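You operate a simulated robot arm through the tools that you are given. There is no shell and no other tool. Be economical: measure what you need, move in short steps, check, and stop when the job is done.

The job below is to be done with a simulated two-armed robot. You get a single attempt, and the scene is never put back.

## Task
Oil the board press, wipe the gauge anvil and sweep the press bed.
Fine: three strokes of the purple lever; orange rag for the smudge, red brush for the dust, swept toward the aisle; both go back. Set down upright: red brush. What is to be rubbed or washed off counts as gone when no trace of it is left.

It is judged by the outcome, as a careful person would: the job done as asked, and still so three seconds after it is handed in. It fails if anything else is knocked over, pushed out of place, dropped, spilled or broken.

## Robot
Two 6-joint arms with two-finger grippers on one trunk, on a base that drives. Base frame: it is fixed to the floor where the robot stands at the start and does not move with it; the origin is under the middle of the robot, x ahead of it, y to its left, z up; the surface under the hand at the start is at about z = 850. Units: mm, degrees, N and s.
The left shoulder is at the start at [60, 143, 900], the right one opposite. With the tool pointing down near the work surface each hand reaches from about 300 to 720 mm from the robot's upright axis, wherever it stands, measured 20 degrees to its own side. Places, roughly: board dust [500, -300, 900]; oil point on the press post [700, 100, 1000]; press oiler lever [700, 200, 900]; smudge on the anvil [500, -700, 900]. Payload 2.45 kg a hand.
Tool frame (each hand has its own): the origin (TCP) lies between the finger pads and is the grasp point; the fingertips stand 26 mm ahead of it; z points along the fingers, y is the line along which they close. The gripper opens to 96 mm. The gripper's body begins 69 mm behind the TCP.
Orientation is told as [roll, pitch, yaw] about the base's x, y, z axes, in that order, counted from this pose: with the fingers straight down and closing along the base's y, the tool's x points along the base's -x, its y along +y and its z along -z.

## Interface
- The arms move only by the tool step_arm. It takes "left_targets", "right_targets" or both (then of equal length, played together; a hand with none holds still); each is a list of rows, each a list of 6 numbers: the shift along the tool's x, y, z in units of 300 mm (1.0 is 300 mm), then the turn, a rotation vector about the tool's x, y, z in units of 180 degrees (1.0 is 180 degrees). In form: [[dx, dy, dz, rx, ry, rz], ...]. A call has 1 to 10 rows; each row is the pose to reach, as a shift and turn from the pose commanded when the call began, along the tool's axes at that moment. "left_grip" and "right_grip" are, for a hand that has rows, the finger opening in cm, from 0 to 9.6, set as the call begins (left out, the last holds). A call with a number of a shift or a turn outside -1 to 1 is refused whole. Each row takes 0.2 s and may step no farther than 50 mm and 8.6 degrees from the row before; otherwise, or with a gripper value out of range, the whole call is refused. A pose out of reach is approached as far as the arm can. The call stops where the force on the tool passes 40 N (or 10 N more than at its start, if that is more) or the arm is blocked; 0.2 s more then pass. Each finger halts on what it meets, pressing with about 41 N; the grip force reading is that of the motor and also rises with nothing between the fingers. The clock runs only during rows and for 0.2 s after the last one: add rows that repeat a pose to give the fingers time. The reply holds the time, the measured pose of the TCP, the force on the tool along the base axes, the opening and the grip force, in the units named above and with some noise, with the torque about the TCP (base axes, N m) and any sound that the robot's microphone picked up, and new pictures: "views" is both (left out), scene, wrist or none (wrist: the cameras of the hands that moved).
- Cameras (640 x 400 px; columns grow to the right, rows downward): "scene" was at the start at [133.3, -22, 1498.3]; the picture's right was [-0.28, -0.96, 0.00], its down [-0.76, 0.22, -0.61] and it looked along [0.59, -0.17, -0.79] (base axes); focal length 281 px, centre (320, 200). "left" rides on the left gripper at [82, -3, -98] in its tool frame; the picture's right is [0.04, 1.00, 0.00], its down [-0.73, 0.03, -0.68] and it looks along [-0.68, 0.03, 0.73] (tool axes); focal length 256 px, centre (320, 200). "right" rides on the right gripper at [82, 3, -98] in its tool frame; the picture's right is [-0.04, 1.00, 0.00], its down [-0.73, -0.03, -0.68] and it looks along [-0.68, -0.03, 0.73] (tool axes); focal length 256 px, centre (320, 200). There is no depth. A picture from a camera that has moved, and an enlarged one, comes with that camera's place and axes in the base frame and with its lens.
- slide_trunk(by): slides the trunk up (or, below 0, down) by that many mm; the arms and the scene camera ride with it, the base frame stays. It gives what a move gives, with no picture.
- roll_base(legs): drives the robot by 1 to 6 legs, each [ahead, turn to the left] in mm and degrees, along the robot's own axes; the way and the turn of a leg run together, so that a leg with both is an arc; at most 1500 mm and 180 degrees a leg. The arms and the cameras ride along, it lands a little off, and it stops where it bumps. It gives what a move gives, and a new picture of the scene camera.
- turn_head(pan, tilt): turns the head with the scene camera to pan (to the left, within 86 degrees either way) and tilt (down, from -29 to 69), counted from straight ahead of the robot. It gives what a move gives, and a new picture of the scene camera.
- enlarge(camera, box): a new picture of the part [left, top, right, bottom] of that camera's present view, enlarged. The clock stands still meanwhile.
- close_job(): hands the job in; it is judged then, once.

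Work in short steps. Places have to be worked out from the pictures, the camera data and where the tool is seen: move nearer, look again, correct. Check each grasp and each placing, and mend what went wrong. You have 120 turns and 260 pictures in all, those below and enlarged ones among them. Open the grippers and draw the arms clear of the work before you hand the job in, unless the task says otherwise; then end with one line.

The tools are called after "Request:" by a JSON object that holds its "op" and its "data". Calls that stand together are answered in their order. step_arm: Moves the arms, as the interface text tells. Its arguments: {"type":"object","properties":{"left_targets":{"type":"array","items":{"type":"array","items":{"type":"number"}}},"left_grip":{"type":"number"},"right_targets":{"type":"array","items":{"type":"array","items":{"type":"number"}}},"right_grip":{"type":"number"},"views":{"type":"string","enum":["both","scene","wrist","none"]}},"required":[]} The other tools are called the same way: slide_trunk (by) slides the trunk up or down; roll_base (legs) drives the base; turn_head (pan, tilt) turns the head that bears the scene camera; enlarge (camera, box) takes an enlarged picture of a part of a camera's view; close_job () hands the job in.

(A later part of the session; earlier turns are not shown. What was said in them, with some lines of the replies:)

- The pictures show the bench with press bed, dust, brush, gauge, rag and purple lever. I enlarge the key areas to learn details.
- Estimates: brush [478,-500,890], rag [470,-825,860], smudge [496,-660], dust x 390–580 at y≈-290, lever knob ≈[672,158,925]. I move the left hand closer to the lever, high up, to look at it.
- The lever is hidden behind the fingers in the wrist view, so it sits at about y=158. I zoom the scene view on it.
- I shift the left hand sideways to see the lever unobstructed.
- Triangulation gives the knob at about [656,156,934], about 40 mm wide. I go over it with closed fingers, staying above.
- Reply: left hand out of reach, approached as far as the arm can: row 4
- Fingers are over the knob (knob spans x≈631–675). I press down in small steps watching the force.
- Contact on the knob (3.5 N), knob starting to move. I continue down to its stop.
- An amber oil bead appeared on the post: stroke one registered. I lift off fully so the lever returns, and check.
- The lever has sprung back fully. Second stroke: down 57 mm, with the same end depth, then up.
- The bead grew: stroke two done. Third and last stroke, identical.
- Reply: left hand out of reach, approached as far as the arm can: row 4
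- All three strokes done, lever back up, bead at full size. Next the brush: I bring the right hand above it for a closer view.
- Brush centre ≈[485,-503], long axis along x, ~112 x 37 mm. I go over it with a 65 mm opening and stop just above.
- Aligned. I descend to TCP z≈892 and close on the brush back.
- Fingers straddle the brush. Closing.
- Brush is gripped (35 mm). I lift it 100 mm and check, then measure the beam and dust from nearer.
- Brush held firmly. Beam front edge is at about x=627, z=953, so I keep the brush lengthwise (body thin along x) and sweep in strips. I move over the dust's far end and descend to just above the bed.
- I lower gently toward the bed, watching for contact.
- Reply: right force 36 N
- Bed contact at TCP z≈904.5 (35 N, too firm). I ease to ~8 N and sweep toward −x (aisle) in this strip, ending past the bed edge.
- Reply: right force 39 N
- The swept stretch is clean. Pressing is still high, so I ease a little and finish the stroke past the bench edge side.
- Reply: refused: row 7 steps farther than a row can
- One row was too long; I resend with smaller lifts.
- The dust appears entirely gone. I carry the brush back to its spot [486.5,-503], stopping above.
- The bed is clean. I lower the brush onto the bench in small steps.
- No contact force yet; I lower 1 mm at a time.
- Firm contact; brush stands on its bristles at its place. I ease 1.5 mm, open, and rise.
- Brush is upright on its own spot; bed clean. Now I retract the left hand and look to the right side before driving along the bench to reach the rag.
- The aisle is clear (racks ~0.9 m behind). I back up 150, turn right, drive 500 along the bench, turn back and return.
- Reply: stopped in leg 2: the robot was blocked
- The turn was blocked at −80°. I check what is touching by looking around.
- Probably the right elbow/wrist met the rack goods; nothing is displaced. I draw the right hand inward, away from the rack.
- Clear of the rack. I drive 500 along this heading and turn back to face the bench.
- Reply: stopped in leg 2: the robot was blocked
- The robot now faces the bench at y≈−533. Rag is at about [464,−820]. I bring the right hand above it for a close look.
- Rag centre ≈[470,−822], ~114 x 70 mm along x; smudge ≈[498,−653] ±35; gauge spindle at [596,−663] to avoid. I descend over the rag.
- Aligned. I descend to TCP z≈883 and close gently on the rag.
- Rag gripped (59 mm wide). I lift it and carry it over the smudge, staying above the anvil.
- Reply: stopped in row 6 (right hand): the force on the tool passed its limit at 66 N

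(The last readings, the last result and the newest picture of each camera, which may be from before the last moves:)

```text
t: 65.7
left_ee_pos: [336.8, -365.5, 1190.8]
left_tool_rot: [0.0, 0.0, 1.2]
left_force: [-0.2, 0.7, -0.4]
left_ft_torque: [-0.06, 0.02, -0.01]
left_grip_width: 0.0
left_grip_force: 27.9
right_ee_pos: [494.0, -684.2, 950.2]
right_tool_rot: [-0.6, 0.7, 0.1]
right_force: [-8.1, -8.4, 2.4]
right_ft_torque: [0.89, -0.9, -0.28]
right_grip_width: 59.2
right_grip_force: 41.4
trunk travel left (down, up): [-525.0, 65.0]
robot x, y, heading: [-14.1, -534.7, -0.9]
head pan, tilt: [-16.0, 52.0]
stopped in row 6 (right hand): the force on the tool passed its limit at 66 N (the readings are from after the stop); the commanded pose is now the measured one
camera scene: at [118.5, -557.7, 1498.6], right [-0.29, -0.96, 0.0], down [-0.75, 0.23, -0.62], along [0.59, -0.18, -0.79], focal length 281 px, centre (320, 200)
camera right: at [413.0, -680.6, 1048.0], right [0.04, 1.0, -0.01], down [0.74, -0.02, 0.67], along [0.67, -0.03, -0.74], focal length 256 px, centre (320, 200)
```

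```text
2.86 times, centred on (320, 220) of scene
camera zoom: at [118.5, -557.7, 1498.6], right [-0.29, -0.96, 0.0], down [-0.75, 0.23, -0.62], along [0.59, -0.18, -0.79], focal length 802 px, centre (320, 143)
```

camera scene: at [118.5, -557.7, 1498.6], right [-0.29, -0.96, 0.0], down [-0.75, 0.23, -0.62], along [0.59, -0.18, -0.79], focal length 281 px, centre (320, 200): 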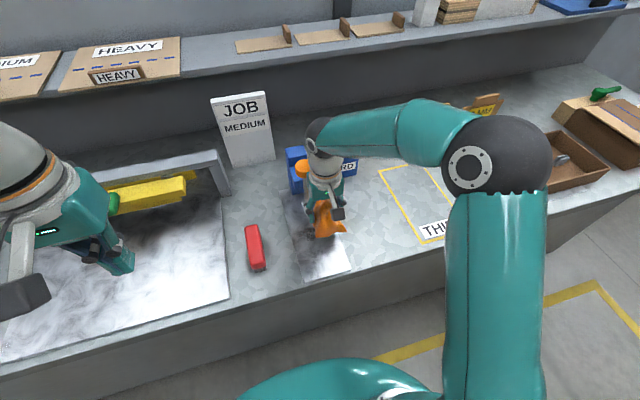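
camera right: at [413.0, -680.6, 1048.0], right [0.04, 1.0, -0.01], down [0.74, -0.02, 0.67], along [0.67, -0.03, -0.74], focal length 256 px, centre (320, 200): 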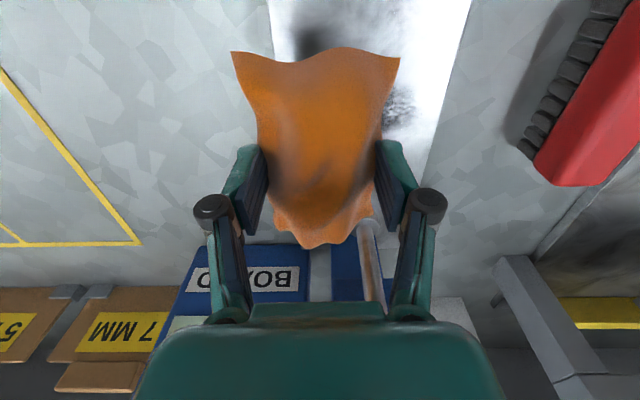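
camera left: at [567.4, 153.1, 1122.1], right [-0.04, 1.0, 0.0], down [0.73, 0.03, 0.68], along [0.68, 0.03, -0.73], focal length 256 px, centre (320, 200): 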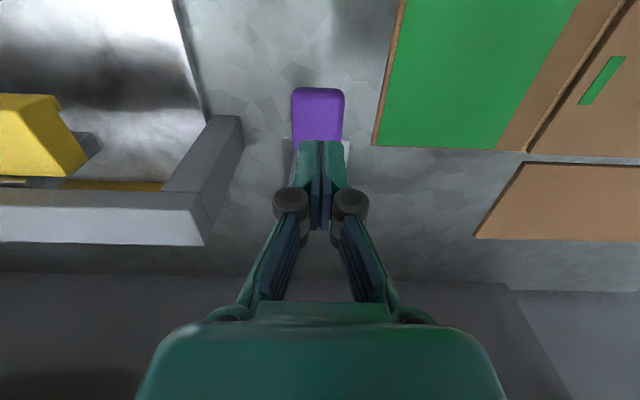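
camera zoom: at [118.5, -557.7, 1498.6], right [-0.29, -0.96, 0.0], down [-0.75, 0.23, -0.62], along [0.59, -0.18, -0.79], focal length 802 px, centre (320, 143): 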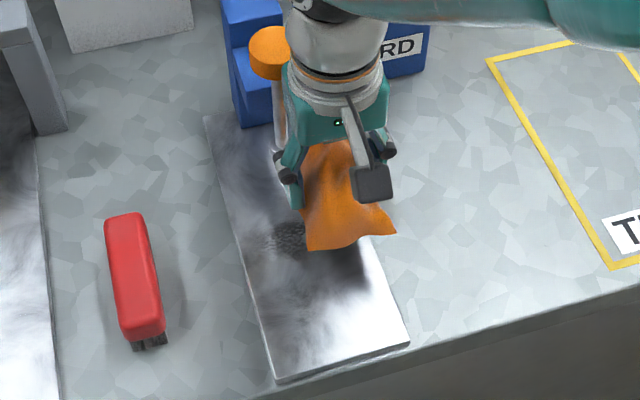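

The rag's far end bumped the gauge spindle; re-triangulating, the spindle foot is at ≈[554,−655,915] — nearer than I thought. I back away and check it.

Request:
{"op": "step_arm", "data": {"right_targets": [[0.02, -0.05, 0, 0, 0, 0], [0.06, -0.12, 0, 0, 0, 0], [0.1, -0.2, 0, 0, 0, 0], [0.16, -0.3, -0.05, 0, 0, 0], [0.16, -0.3, -0.05, 0, 0, 0]]}}

Request:
{"op": "enlarge", "data": {"camera": "scene", "box": [270, 150, 430, 290]}}

```text
t: 66.9
left_ee_pos: [338.2, -364.7, 1190.9]
left_tool_rot: [0.0, 0.1, 1.2]
left_force: [0.2, 0.9, -0.4]
left_ft_torque: [-0.01, 0.01, 0.04]
left_grip_width: 0.0
left_grip_force: 28.2
right_ee_pos: [448.9, -775.4, 967.5]
right_tool_rot: [-0.6, 0.5, 0.2]
right_force: [-0.5, 1.3, -0.8]
right_ft_torque: [0.0, 0.03, -0.03]
right_grip_width: 58.8
right_grip_force: 40.6
trunk travel left (down, up): [-525.0, 65.0]
robot x, y, heading: [-15.6, -531.3, -0.9]
head pan, tilt: [-16.0, 52.0]
camera scene: at [119.9, -557.9, 1498.4], right [-0.29, -0.96, 0.0], down [-0.75, 0.23, -0.61], along [0.59, -0.18, -0.79], focal length 281 px, centre (320, 200)
camera right: at [366.8, -771.3, 1064.4], right [0.04, 1.0, -0.01], down [0.74, -0.02, 0.67], along [0.67, -0.03, -0.74], focal length 256 px, centre (320, 200)
```

scene: 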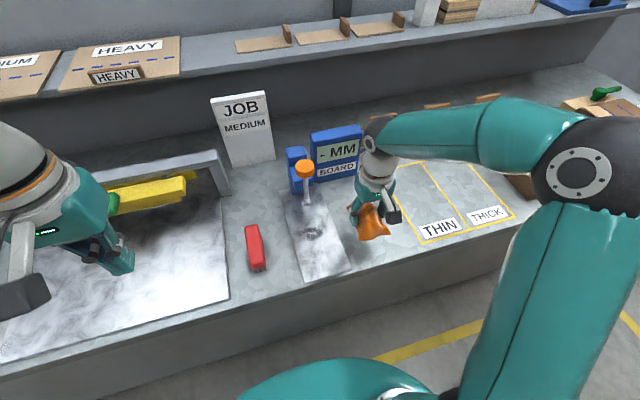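
right: 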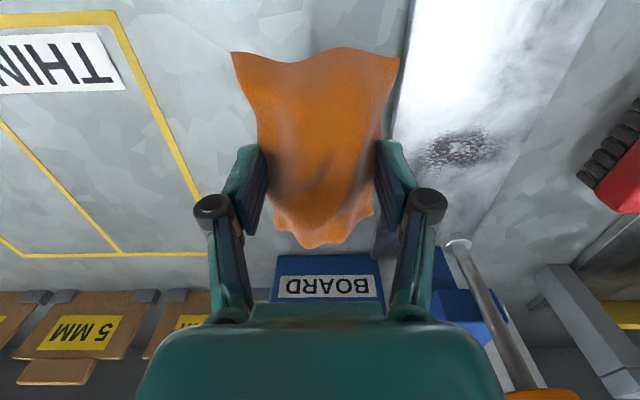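

```text
2.86 times, centred on (350, 220) of scene
camera zoom: at [119.9, -557.9, 1498.4], right [-0.29, -0.96, 0.0], down [-0.75, 0.23, -0.61], along [0.59, -0.18, -0.79], focal length 802 px, centre (234, 143)
```

zoom: 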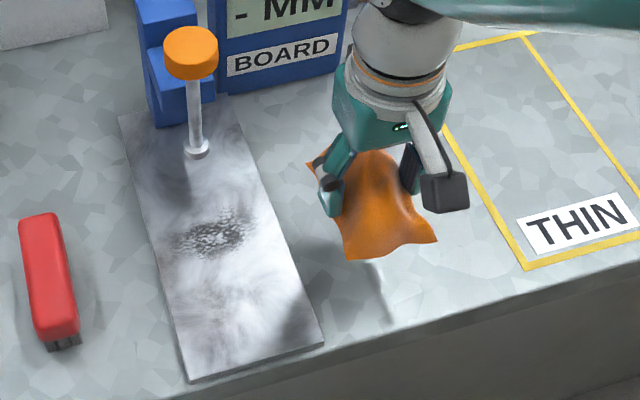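

The gauge stands as before. Smudge ≈ x 472–520, y −683…−612. I approach with TCP x≈462 so the rag end stays short of the spindle.

Request:
{"op": "step_arm", "data": {"right_targets": [[-0.02, 0.12, 0, 0, 0, 0], [-0.043, 0.25, 0, 0, 0, 0], [-0.043, 0.38, 0, 0, 0, 0], [-0.043, 0.417, 0.1, 0, 0, 0], [-0.043, 0.417, 0.18, 0, 0, 0], [-0.043, 0.417, 0.18, 0, 0, 0]]}}

Request:
{"op": "enlarge", "data": {"camera": "scene", "box": [260, 150, 380, 290]}}

```text
t: 68.3
left_ee_pos: [337.1, -365.5, 1191.3]
left_tool_rot: [0.0, 0.0, 1.1]
left_force: [0.4, -0.1, 0.0]
left_ft_torque: [-0.01, 0.02, 0.02]
left_grip_width: 0.0
left_grip_force: 28.9
right_ee_pos: [459.3, -650.5, 909.8]
right_tool_rot: [-0.6, 0.6, 0.2]
right_force: [-0.7, -0.3, -1.0]
right_ft_torque: [-0.03, -0.03, 0.0]
right_grip_width: 59.2
right_grip_force: 41.6
trunk travel left (down, up): [-525.0, 65.0]
robot x, y, heading: [-13.2, -533.7, -0.9]
head pan, tilt: [-16.0, 52.0]
camera scene: at [118.7, -558.2, 1498.5], right [-0.29, -0.96, 0.0], down [-0.75, 0.23, -0.62], along [0.59, -0.18, -0.79], focal length 281 px, centre (320, 200)
camera right: at [378.0, -646.5, 1009.0], right [0.04, 1.0, -0.01], down [0.74, -0.02, 0.67], along [0.67, -0.03, -0.74], focal length 256 px, centre (320, 200)
```

scene: 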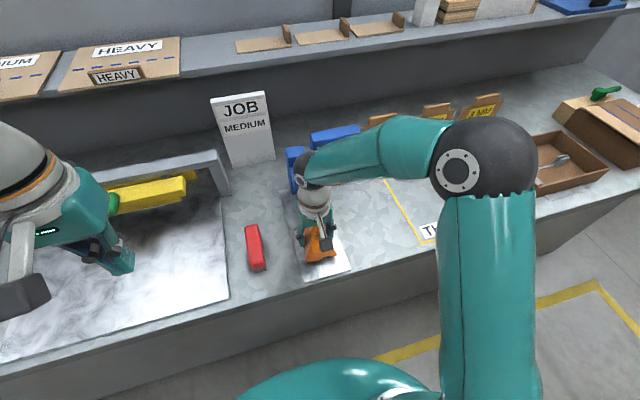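
right: 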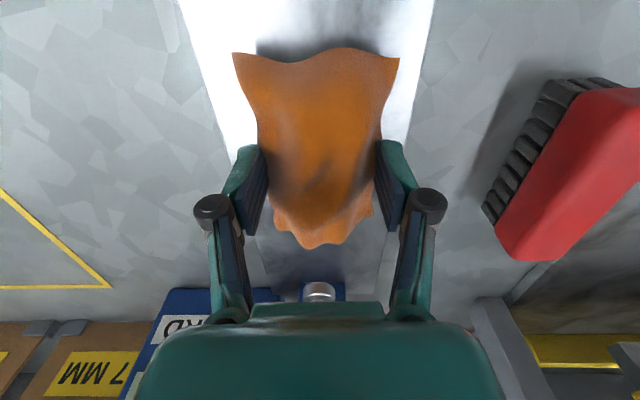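

```text
2.86 times, centred on (320, 220) of scene
camera zoom: at [118.7, -558.2, 1498.5], right [-0.29, -0.96, 0.0], down [-0.75, 0.23, -0.62], along [0.59, -0.18, -0.79], focal length 802 px, centre (320, 143)
```

zoom: 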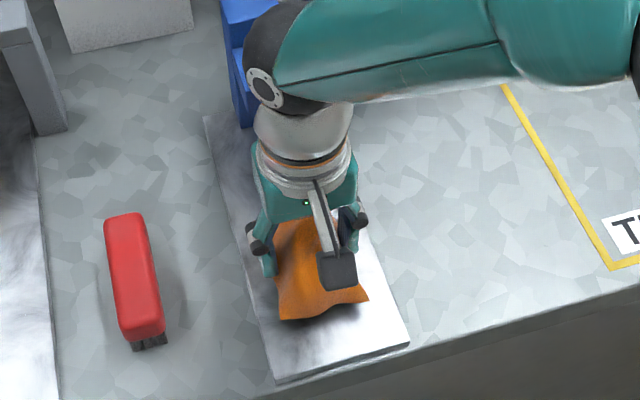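

Rag is over the smudge, short of the spindle foot. I lower to contact.

Request:
{"op": "step_arm", "data": {"right_targets": [[-0.02, 0, 0.02, 0, 0, 0], [-0.03, 0, 0.035, 0, 0, 0], [-0.03, 0, 0.045, 0, 0, 0], [-0.03, 0, 0.052, 0, 0, 0]], "views": "none"}}

```text
t: 69.3
left_ee_pos: [336.8, -365.5, 1191.0]
left_tool_rot: [-0.1, 0.0, 1.1]
left_force: [0.1, 0.3, 0.2]
left_ft_torque: [-0.03, -0.02, 0.0]
left_grip_width: 0.2
left_grip_force: 28.5
right_ee_pos: [466.9, -650.8, 895.7]
right_tool_rot: [-0.5, 0.3, 0.3]
right_force: [-1.3, 0.3, 10.8]
right_ft_torque: [0.33, -0.51, 0.06]
right_grip_width: 59.4
right_grip_force: 41.1
trunk travel left (down, up): [-525.0, 65.0]
robot x, y, heading: [-12.6, -539.6, -1.4]
head pan, tilt: [-16.0, 52.0]
```

Contact at 11 N. I wipe back and forth across the smudge in y with small x offsets.

Request:
{"op": "step_arm", "data": {"right_targets": [[0, 0.07, 0.003, 0, 0, 0], [0, 0, 0.003, 0, 0, 0], [0, -0.09, 0.003, 0, 0, 0], [-0.03, -0.09, 0.003, 0, 0, 0], [-0.03, 0, 0.003, 0, 0, 0], [-0.03, 0.07, 0.003, 0, 0, 0], [0.02, 0.07, 0.003, 0, 0, 0], [0.02, 0, 0.003, 0, 0, 0], [0.02, -0.09, 0.003, 0, 0, 0], [0, 0, 0.003, 0, 0, 0]], "views": "none"}}

Request:
{"op": "step_arm", "data": {"right_targets": [[0.03, -0.03, -0.1, 0, 0, 0], [0.1, -0.13, -0.15, 0, 0, 0], [0.1, -0.26, -0.15, 0, 0, 0], [0.1, -0.38, -0.15, 0, 0, 0], [0.1, -0.38, -0.15, 0, 0, 0]]}}

Request:
{"op": "enlarge", "data": {"camera": "scene", "box": [260, 150, 380, 290]}}

```text
t: 71.5
left_ee_pos: [335.0, -365.3, 1191.5]
left_tool_rot: [-0.1, -0.1, 1.0]
left_force: [0.4, 0.8, 0.0]
left_ft_torque: [-0.03, 0.0, 0.03]
left_grip_width: 0.0
left_grip_force: 28.6
right_ee_pos: [466.1, -651.4, 896.0]
right_tool_rot: [-0.7, 0.6, 0.0]
right_force: [-3.3, -10.9, 28.0]
right_ft_torque: [0.08, -0.12, -0.05]
right_grip_width: 58.9
right_grip_force: 40.8
trunk travel left (down, up): [-525.0, 65.0]
robot x, y, heading: [-15.4, -532.8, -1.1]
head pan, tilt: [-16.0, 52.0]
```

```text
t: 72.7
left_ee_pos: [337.6, -365.5, 1191.5]
left_tool_rot: [-0.1, 0.0, 1.0]
left_force: [0.8, 0.0, 0.4]
left_ft_torque: [-0.03, 0.04, -0.03]
left_grip_width: 0.0
left_grip_force: 28.7
right_ee_pos: [439.9, -762.7, 940.6]
right_tool_rot: [-0.7, 0.6, 0.2]
right_force: [0.1, -0.2, -0.2]
right_ft_torque: [-0.01, 0.03, 0.04]
right_grip_width: 59.1
right_grip_force: 41.6
trunk travel left (down, up): [-525.0, 65.0]
robot x, y, heading: [-16.4, -531.9, -0.5]
head pan, tilt: [-16.0, 52.0]
camera scene: at [119.3, -557.8, 1498.5], right [-0.29, -0.96, 0.0], down [-0.75, 0.23, -0.62], along [0.59, -0.18, -0.79], focal length 281 px, centre (320, 200)
camera right: at [357.6, -759.4, 1038.0], right [0.04, 1.0, -0.01], down [0.74, -0.02, 0.67], along [0.67, -0.03, -0.74], focal length 256 px, centre (320, 200)
```

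scene: 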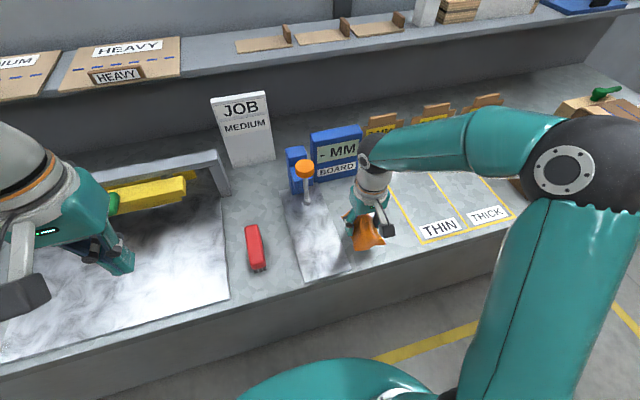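
right: 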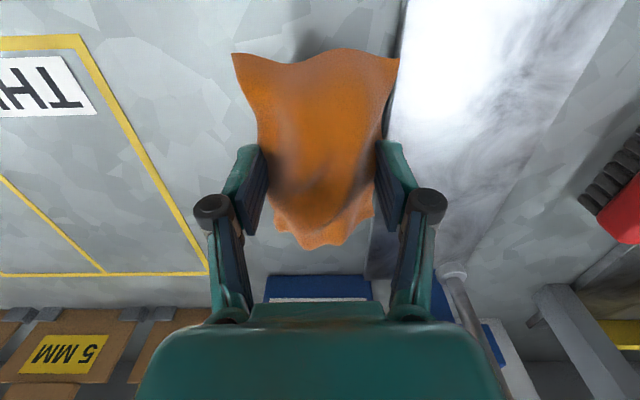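

```text
2.86 times, centred on (320, 220) of scene
camera zoom: at [119.3, -557.8, 1498.5], right [-0.29, -0.96, 0.0], down [-0.75, 0.23, -0.62], along [0.59, -0.18, -0.79], focal length 802 px, centre (320, 143)
```

zoom: 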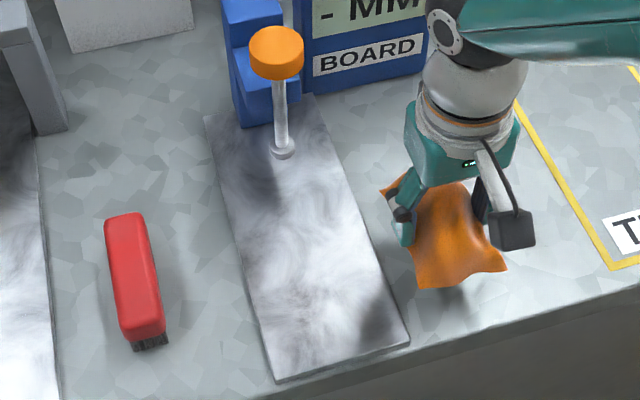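

The smudge looks gone; I enlarge both cameras closely to check for traces.

Request:
{"op": "enlarge", "data": {"camera": "scene", "box": [285, 200, 345, 250]}}

Request:
{"op": "enlarge", "data": {"camera": "right", "box": [380, 60, 560, 240]}}

```text
8.00 times, centred on (315, 225) of scene
camera zoom: at [119.3, -557.8, 1498.5], right [-0.29, -0.96, 0.0], down [-0.75, 0.23, -0.62], along [0.59, -0.18, -0.79], focal length 2244 px, centre (360, 0)
```

zoom: 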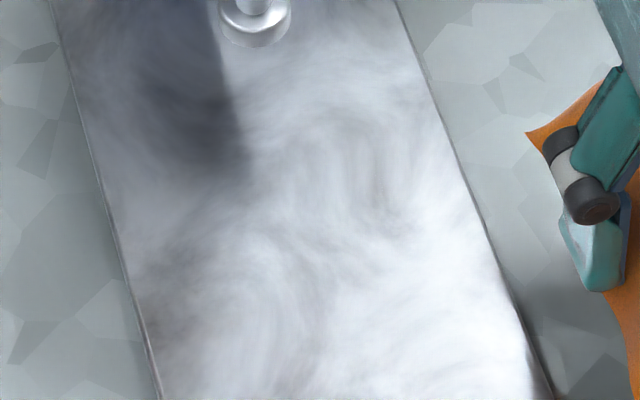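

```text
2.22 times, centred on (470, 150) of right
camera zoom: at [357.6, -759.4, 1038.0], right [0.04, 1.0, -0.01], down [0.74, -0.02, 0.67], along [0.67, -0.03, -0.74], focal length 569 px, centre (-13, 311)
```

zoom: 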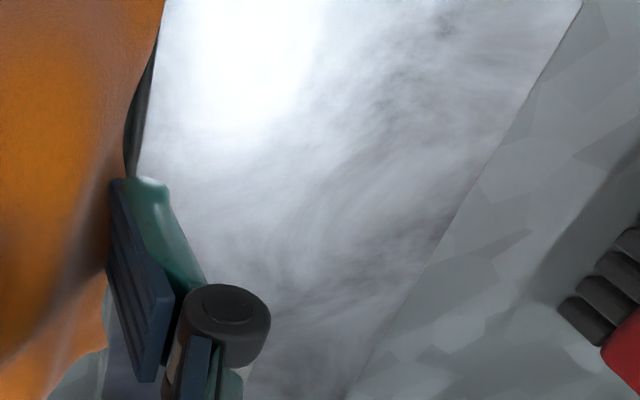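

No trace left. I return the rag to its original spot [470,−821.5].

Request:
{"op": "step_arm", "data": {"right_targets": [[-0.05, -0.1, 0, 0, 0, 0], [-0.1, -0.196, 0.03, 0, 0, 0], [-0.1, -0.196, 0.11, 0, 0, 0], [-0.1, -0.196, 0.15, 0, 0, 0], [-0.1, -0.196, 0.175, 0, 0, 0], [-0.1, -0.196, 0.182, 0, 0, 0]]}}

```text
t: 74.1
left_ee_pos: [336.6, -365.4, 1192.0]
left_tool_rot: [0.1, 0.0, 1.1]
left_force: [0.1, 1.2, 0.5]
left_ft_torque: [-0.01, 0.04, 0.01]
left_grip_width: 0.0
left_grip_force: 28.3
right_ee_pos: [467.9, -823.5, 885.5]
right_tool_rot: [-0.5, 0.6, 0.2]
right_force: [-0.2, 0.9, -1.1]
right_ft_torque: [-0.01, 0.0, -0.02]
right_grip_width: 59.3
right_grip_force: 40.8
trunk travel left (down, up): [-525.0, 65.0]
robot x, y, heading: [-16.8, -535.7, -0.9]
head pan, tilt: [-16.0, 52.0]
camera scene: at [118.8, -558.2, 1498.5], right [-0.29, -0.96, 0.0], down [-0.75, 0.23, -0.62], along [0.59, -0.18, -0.79], focal length 281 px, centre (320, 200)
camera right: at [386.6, -819.1, 984.0], right [0.04, 1.0, -0.01], down [0.74, -0.02, 0.67], along [0.67, -0.03, -0.74], focal length 256 px, centre (320, 200)
```

scene: 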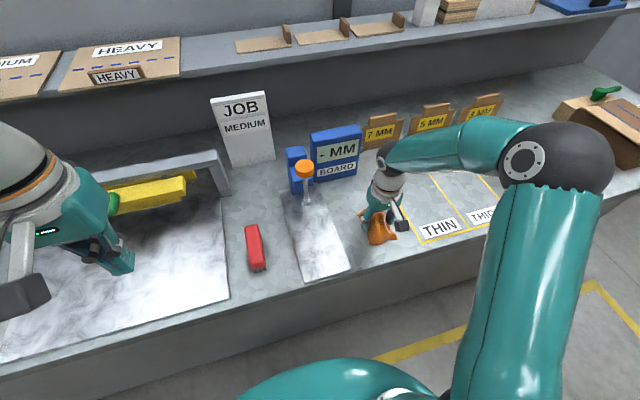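
right: 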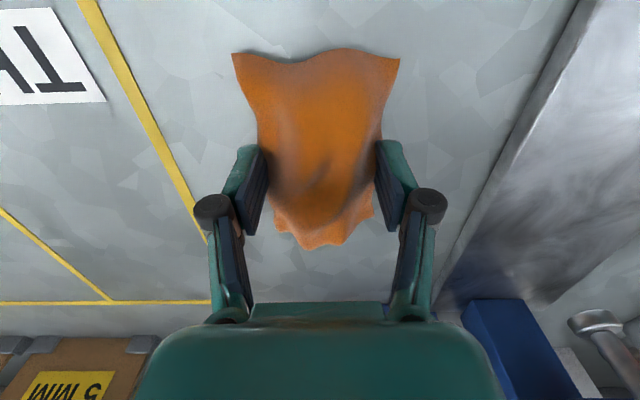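

Almost touching (no force yet). I lower about 2 mm more with a small correction in x/y, watching force.

Request:
{"op": "step_arm", "data": {"right_targets": [[-0.006, 0.005, 0.004, 0, 0, 0], [-0.006, 0.005, 0.007, 0, 0, 0]], "views": "none"}}

```text
t: 74.7
left_ee_pos: [336.3, -364.6, 1190.5]
left_tool_rot: [0.0, 0.0, 1.1]
left_force: [0.0, 0.1, -0.5]
left_ft_torque: [0.01, 0.0, -0.02]
left_grip_width: 0.0
left_grip_force: 29.1
right_ee_pos: [469.9, -823.1, 883.3]
right_tool_rot: [-0.6, 0.6, 0.2]
right_force: [-0.3, 0.1, -0.5]
right_ft_torque: [0.0, 0.01, 0.0]
right_grip_width: 59.3
right_grip_force: 40.9
trunk travel left (down, up): [-525.0, 65.0]
robot x, y, heading: [-15.8, -533.3, -1.0]
head pan, tilt: [-16.0, 52.0]
```

Request:
{"op": "step_arm", "data": {"right_targets": [[0, 0.003, 0.003, 0, 0, 0], [0, 0.003, 0.006, 0, 0, 0]], "views": "none"}}

```text
t: 75.3
left_ee_pos: [336.3, -365.4, 1192.6]
left_tool_rot: [0.0, 0.0, 1.1]
left_force: [1.3, -0.5, 0.2]
left_ft_torque: [-0.01, -0.01, 0.03]
left_grip_width: 0.0
left_grip_force: 28.3
right_ee_pos: [470.2, -820.4, 883.1]
right_tool_rot: [-0.6, 0.5, 0.2]
right_force: [0.8, -2.7, 10.2]
right_ft_torque: [0.0, 0.44, 0.1]
right_grip_width: 58.9
right_grip_force: 41.1
trunk travel left (down, up): [-525.0, 65.0]
robot x, y, heading: [-13.1, -534.3, -0.6]
head pan, tilt: [-16.0, 52.0]
```

The rag rests on the bench (10 N). I ease 1 mm, open fully, rise and draw back.

Request:
{"op": "step_arm", "data": {"right_targets": [[0, 0, -0.003, 0, 0, 0], [0, 0, -0.003, 0, 0, 0], [0, 0, -0.003, 0, 0, 0], [0, 0, -0.003, 0, 0, 0]], "right_grip": 9.6, "views": "none"}}

Request:
{"op": "step_arm", "data": {"right_targets": [[0, 0, -0.08, 0, 0, 0], [0, 0, -0.2, 0, 0, 0], [0, 0, -0.35, 0, 0, 0], [0.05, 0, -0.5, 0, 0, 0], [0.15, 0, -0.6, 0, 0, 0], [0.25, 0.05, -0.7, 0, 0, 0], [0.35, 0.1, -0.8, 0, 0, 0], [0.42, 0.15, -0.9, 0, 0, 0]]}}

Request:
{"op": "enlarge", "data": {"camera": "scene", "box": [270, 150, 430, 290]}}

```text
t: 76.3
left_ee_pos: [336.4, -365.2, 1191.4]
left_tool_rot: [0.0, 0.0, 1.1]
left_force: [0.2, 0.1, 0.4]
left_ft_torque: [0.02, 0.01, 0.0]
left_grip_width: 0.0
left_grip_force: 28.3
right_ee_pos: [470.8, -819.8, 883.2]
right_tool_rot: [-0.6, 0.6, 0.2]
right_force: [-0.5, 1.1, 0.2]
right_ft_torque: [0.01, 0.02, -0.01]
right_grip_width: 96.1
right_grip_force: 0.1
trunk travel left (down, up): [-525.0, 65.0]
robot x, y, heading: [-18.3, -533.0, -0.8]
head pan, tilt: [-16.0, 52.0]
```

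```text
t: 78.1
left_ee_pos: [336.6, -365.5, 1191.5]
left_tool_rot: [0.0, -0.1, 1.0]
left_force: [-0.8, 0.9, 0.5]
left_ft_torque: [-0.03, -0.01, -0.01]
left_grip_width: 0.0
left_grip_force: 28.1
right_ee_pos: [346.8, -772.4, 1154.8]
right_tool_rot: [-0.7, 0.4, 0.3]
right_force: [-0.1, 0.4, 0.7]
right_ft_torque: [0.0, -0.01, 0.03]
right_grip_width: 96.1
right_grip_force: 0.1
trunk travel left (down, up): [-525.0, 65.0]
robot x, y, heading: [-16.1, -532.9, -1.0]
head pan, tilt: [-16.0, 52.0]
camera scene: at [117.9, -557.8, 1498.6], right [-0.29, -0.96, 0.0], down [-0.75, 0.23, -0.62], along [0.59, -0.18, -0.79], focal length 281 px, centre (320, 200)
camera right: at [265.3, -769.1, 1252.7], right [0.04, 1.0, -0.01], down [0.74, -0.02, 0.67], along [0.67, -0.03, -0.74], focal length 256 px, centre (320, 200)
```

scene: 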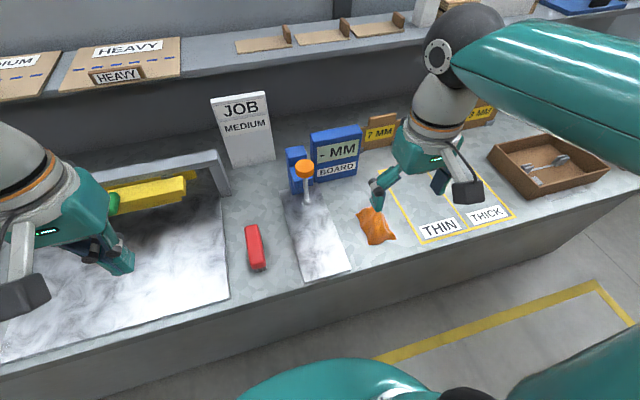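
right: 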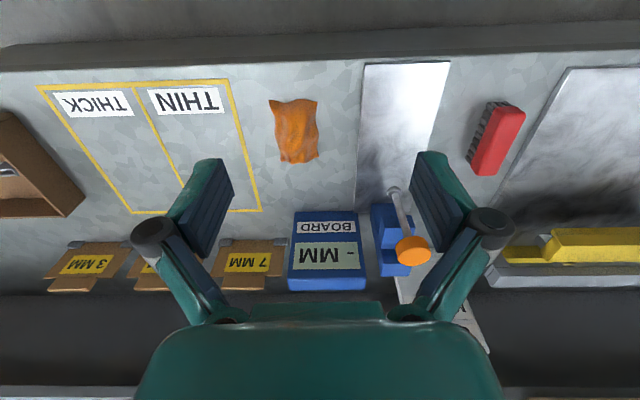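

```text
2.86 times, centred on (350, 220) of scene
camera zoom: at [117.9, -557.8, 1498.6], right [-0.29, -0.96, 0.0], down [-0.75, 0.23, -0.62], along [0.59, -0.18, -0.79], focal length 802 px, centre (234, 143)
```

zoom: 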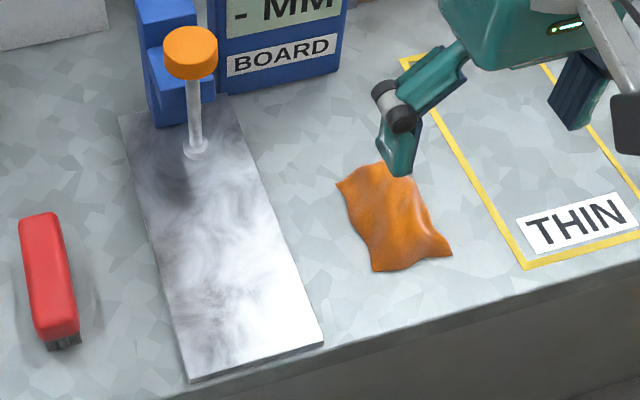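

Everything is back. I open the left gripper and look left for a final check of bed and lever.

Request:
{"op": "step_arm", "data": {"left_targets": [[0, 0, 0, 0, 0, 0], [0, 0, 0, 0, 0, 0], [0, 0, 0, 0, 0, 0], [0, 0, 0, 0, 0, 0], [0, 0, 0, 0, 0, 0], [0, 0, 0, 0, 0, 0], [0, 0, 0, 0, 0, 0]], "left_grip": 9.6, "views": "wrist"}}

Request:
{"op": "turn_head", "data": {"pan": 40, "tilt": 40}}

```text
t: 79.7
left_ee_pos: [336.7, -364.9, 1191.1]
left_tool_rot: [0.0, 0.0, 1.1]
left_force: [0.0, -0.5, -0.4]
left_ft_torque: [0.03, 0.02, -0.01]
left_grip_width: 96.3
left_grip_force: 0.1
right_ee_pos: [348.1, -773.7, 1154.0]
right_tool_rot: [-0.6, 0.5, 0.3]
right_force: [0.2, -0.6, 0.4]
right_ft_torque: [0.01, -0.03, 0.0]
right_grip_width: 96.3
right_grip_force: 0.1
trunk travel left (down, up): [-525.0, 65.0]
robot x, y, heading: [-14.0, -531.9, -1.1]
head pan, tilt: [-16.0, 52.0]
camera left: at [255.1, -371.5, 1289.7], right [-0.06, 1.0, 0.0], down [0.73, 0.04, 0.68], along [0.68, 0.04, -0.73], focal length 256 px, centre (320, 200)
```

left: 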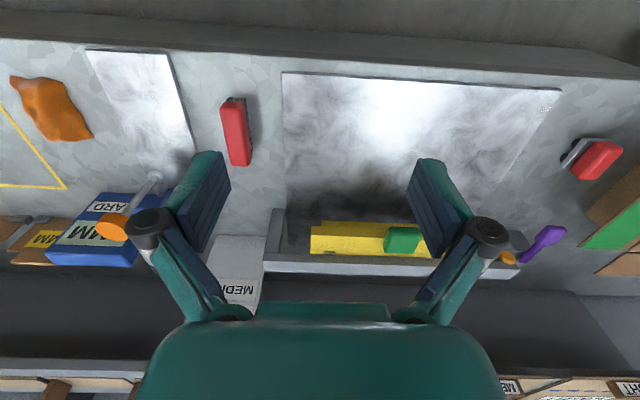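

```text
t: 80.9
left_ee_pos: [336.3, -365.7, 1190.4]
left_tool_rot: [0.1, -0.1, 1.1]
left_force: [-0.3, 0.6, 0.2]
left_ft_torque: [-0.02, 0.0, -0.02]
left_grip_width: 96.0
left_grip_force: 0.1
right_ee_pos: [347.4, -773.0, 1154.5]
right_tool_rot: [-0.6, 0.6, 0.2]
right_force: [-0.7, -0.5, 0.7]
right_ft_torque: [0.02, -0.01, 0.0]
right_grip_width: 96.2
right_grip_force: 0.2
trunk travel left (down, up): [-525.0, 65.0]
robot x, y, heading: [-12.6, -537.6, -0.8]
head pan, tilt: [40.0, 40.0]
camera scene: at [112.7, -482.8, 1515.3], right [0.63, -0.78, 0.0], down [-0.5, -0.41, -0.77], along [0.59, 0.48, -0.64], focal length 281 px, centre (320, 200)
```

scene: 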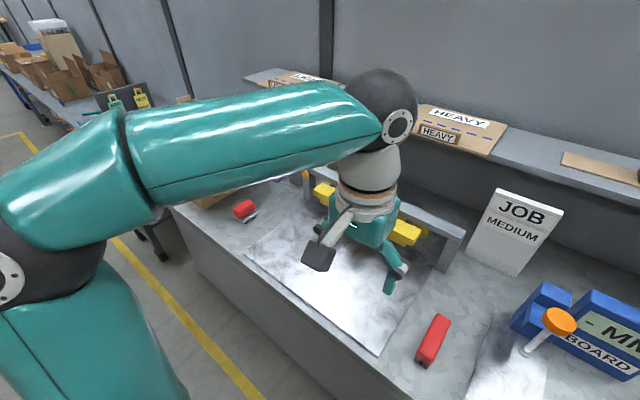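

Bed, anvil, lever, brush and rag all look right, and the arms are clear and open, so I hand the job in.

Request:
{"op": "close_job", "data": {}}

```text
The job is handed in.
```

The job is handed in. I oiled the press with three full lever strokes and swept the bed clean toward the aisle. The anvil is wiped with no trace of the smudge, the red brush is back upright on its spot, and the orange rag is back on its own. On the way the rag bumped the gauge spindle once and the robot was stopped twice while turning, but I saw nothing moved out of place.
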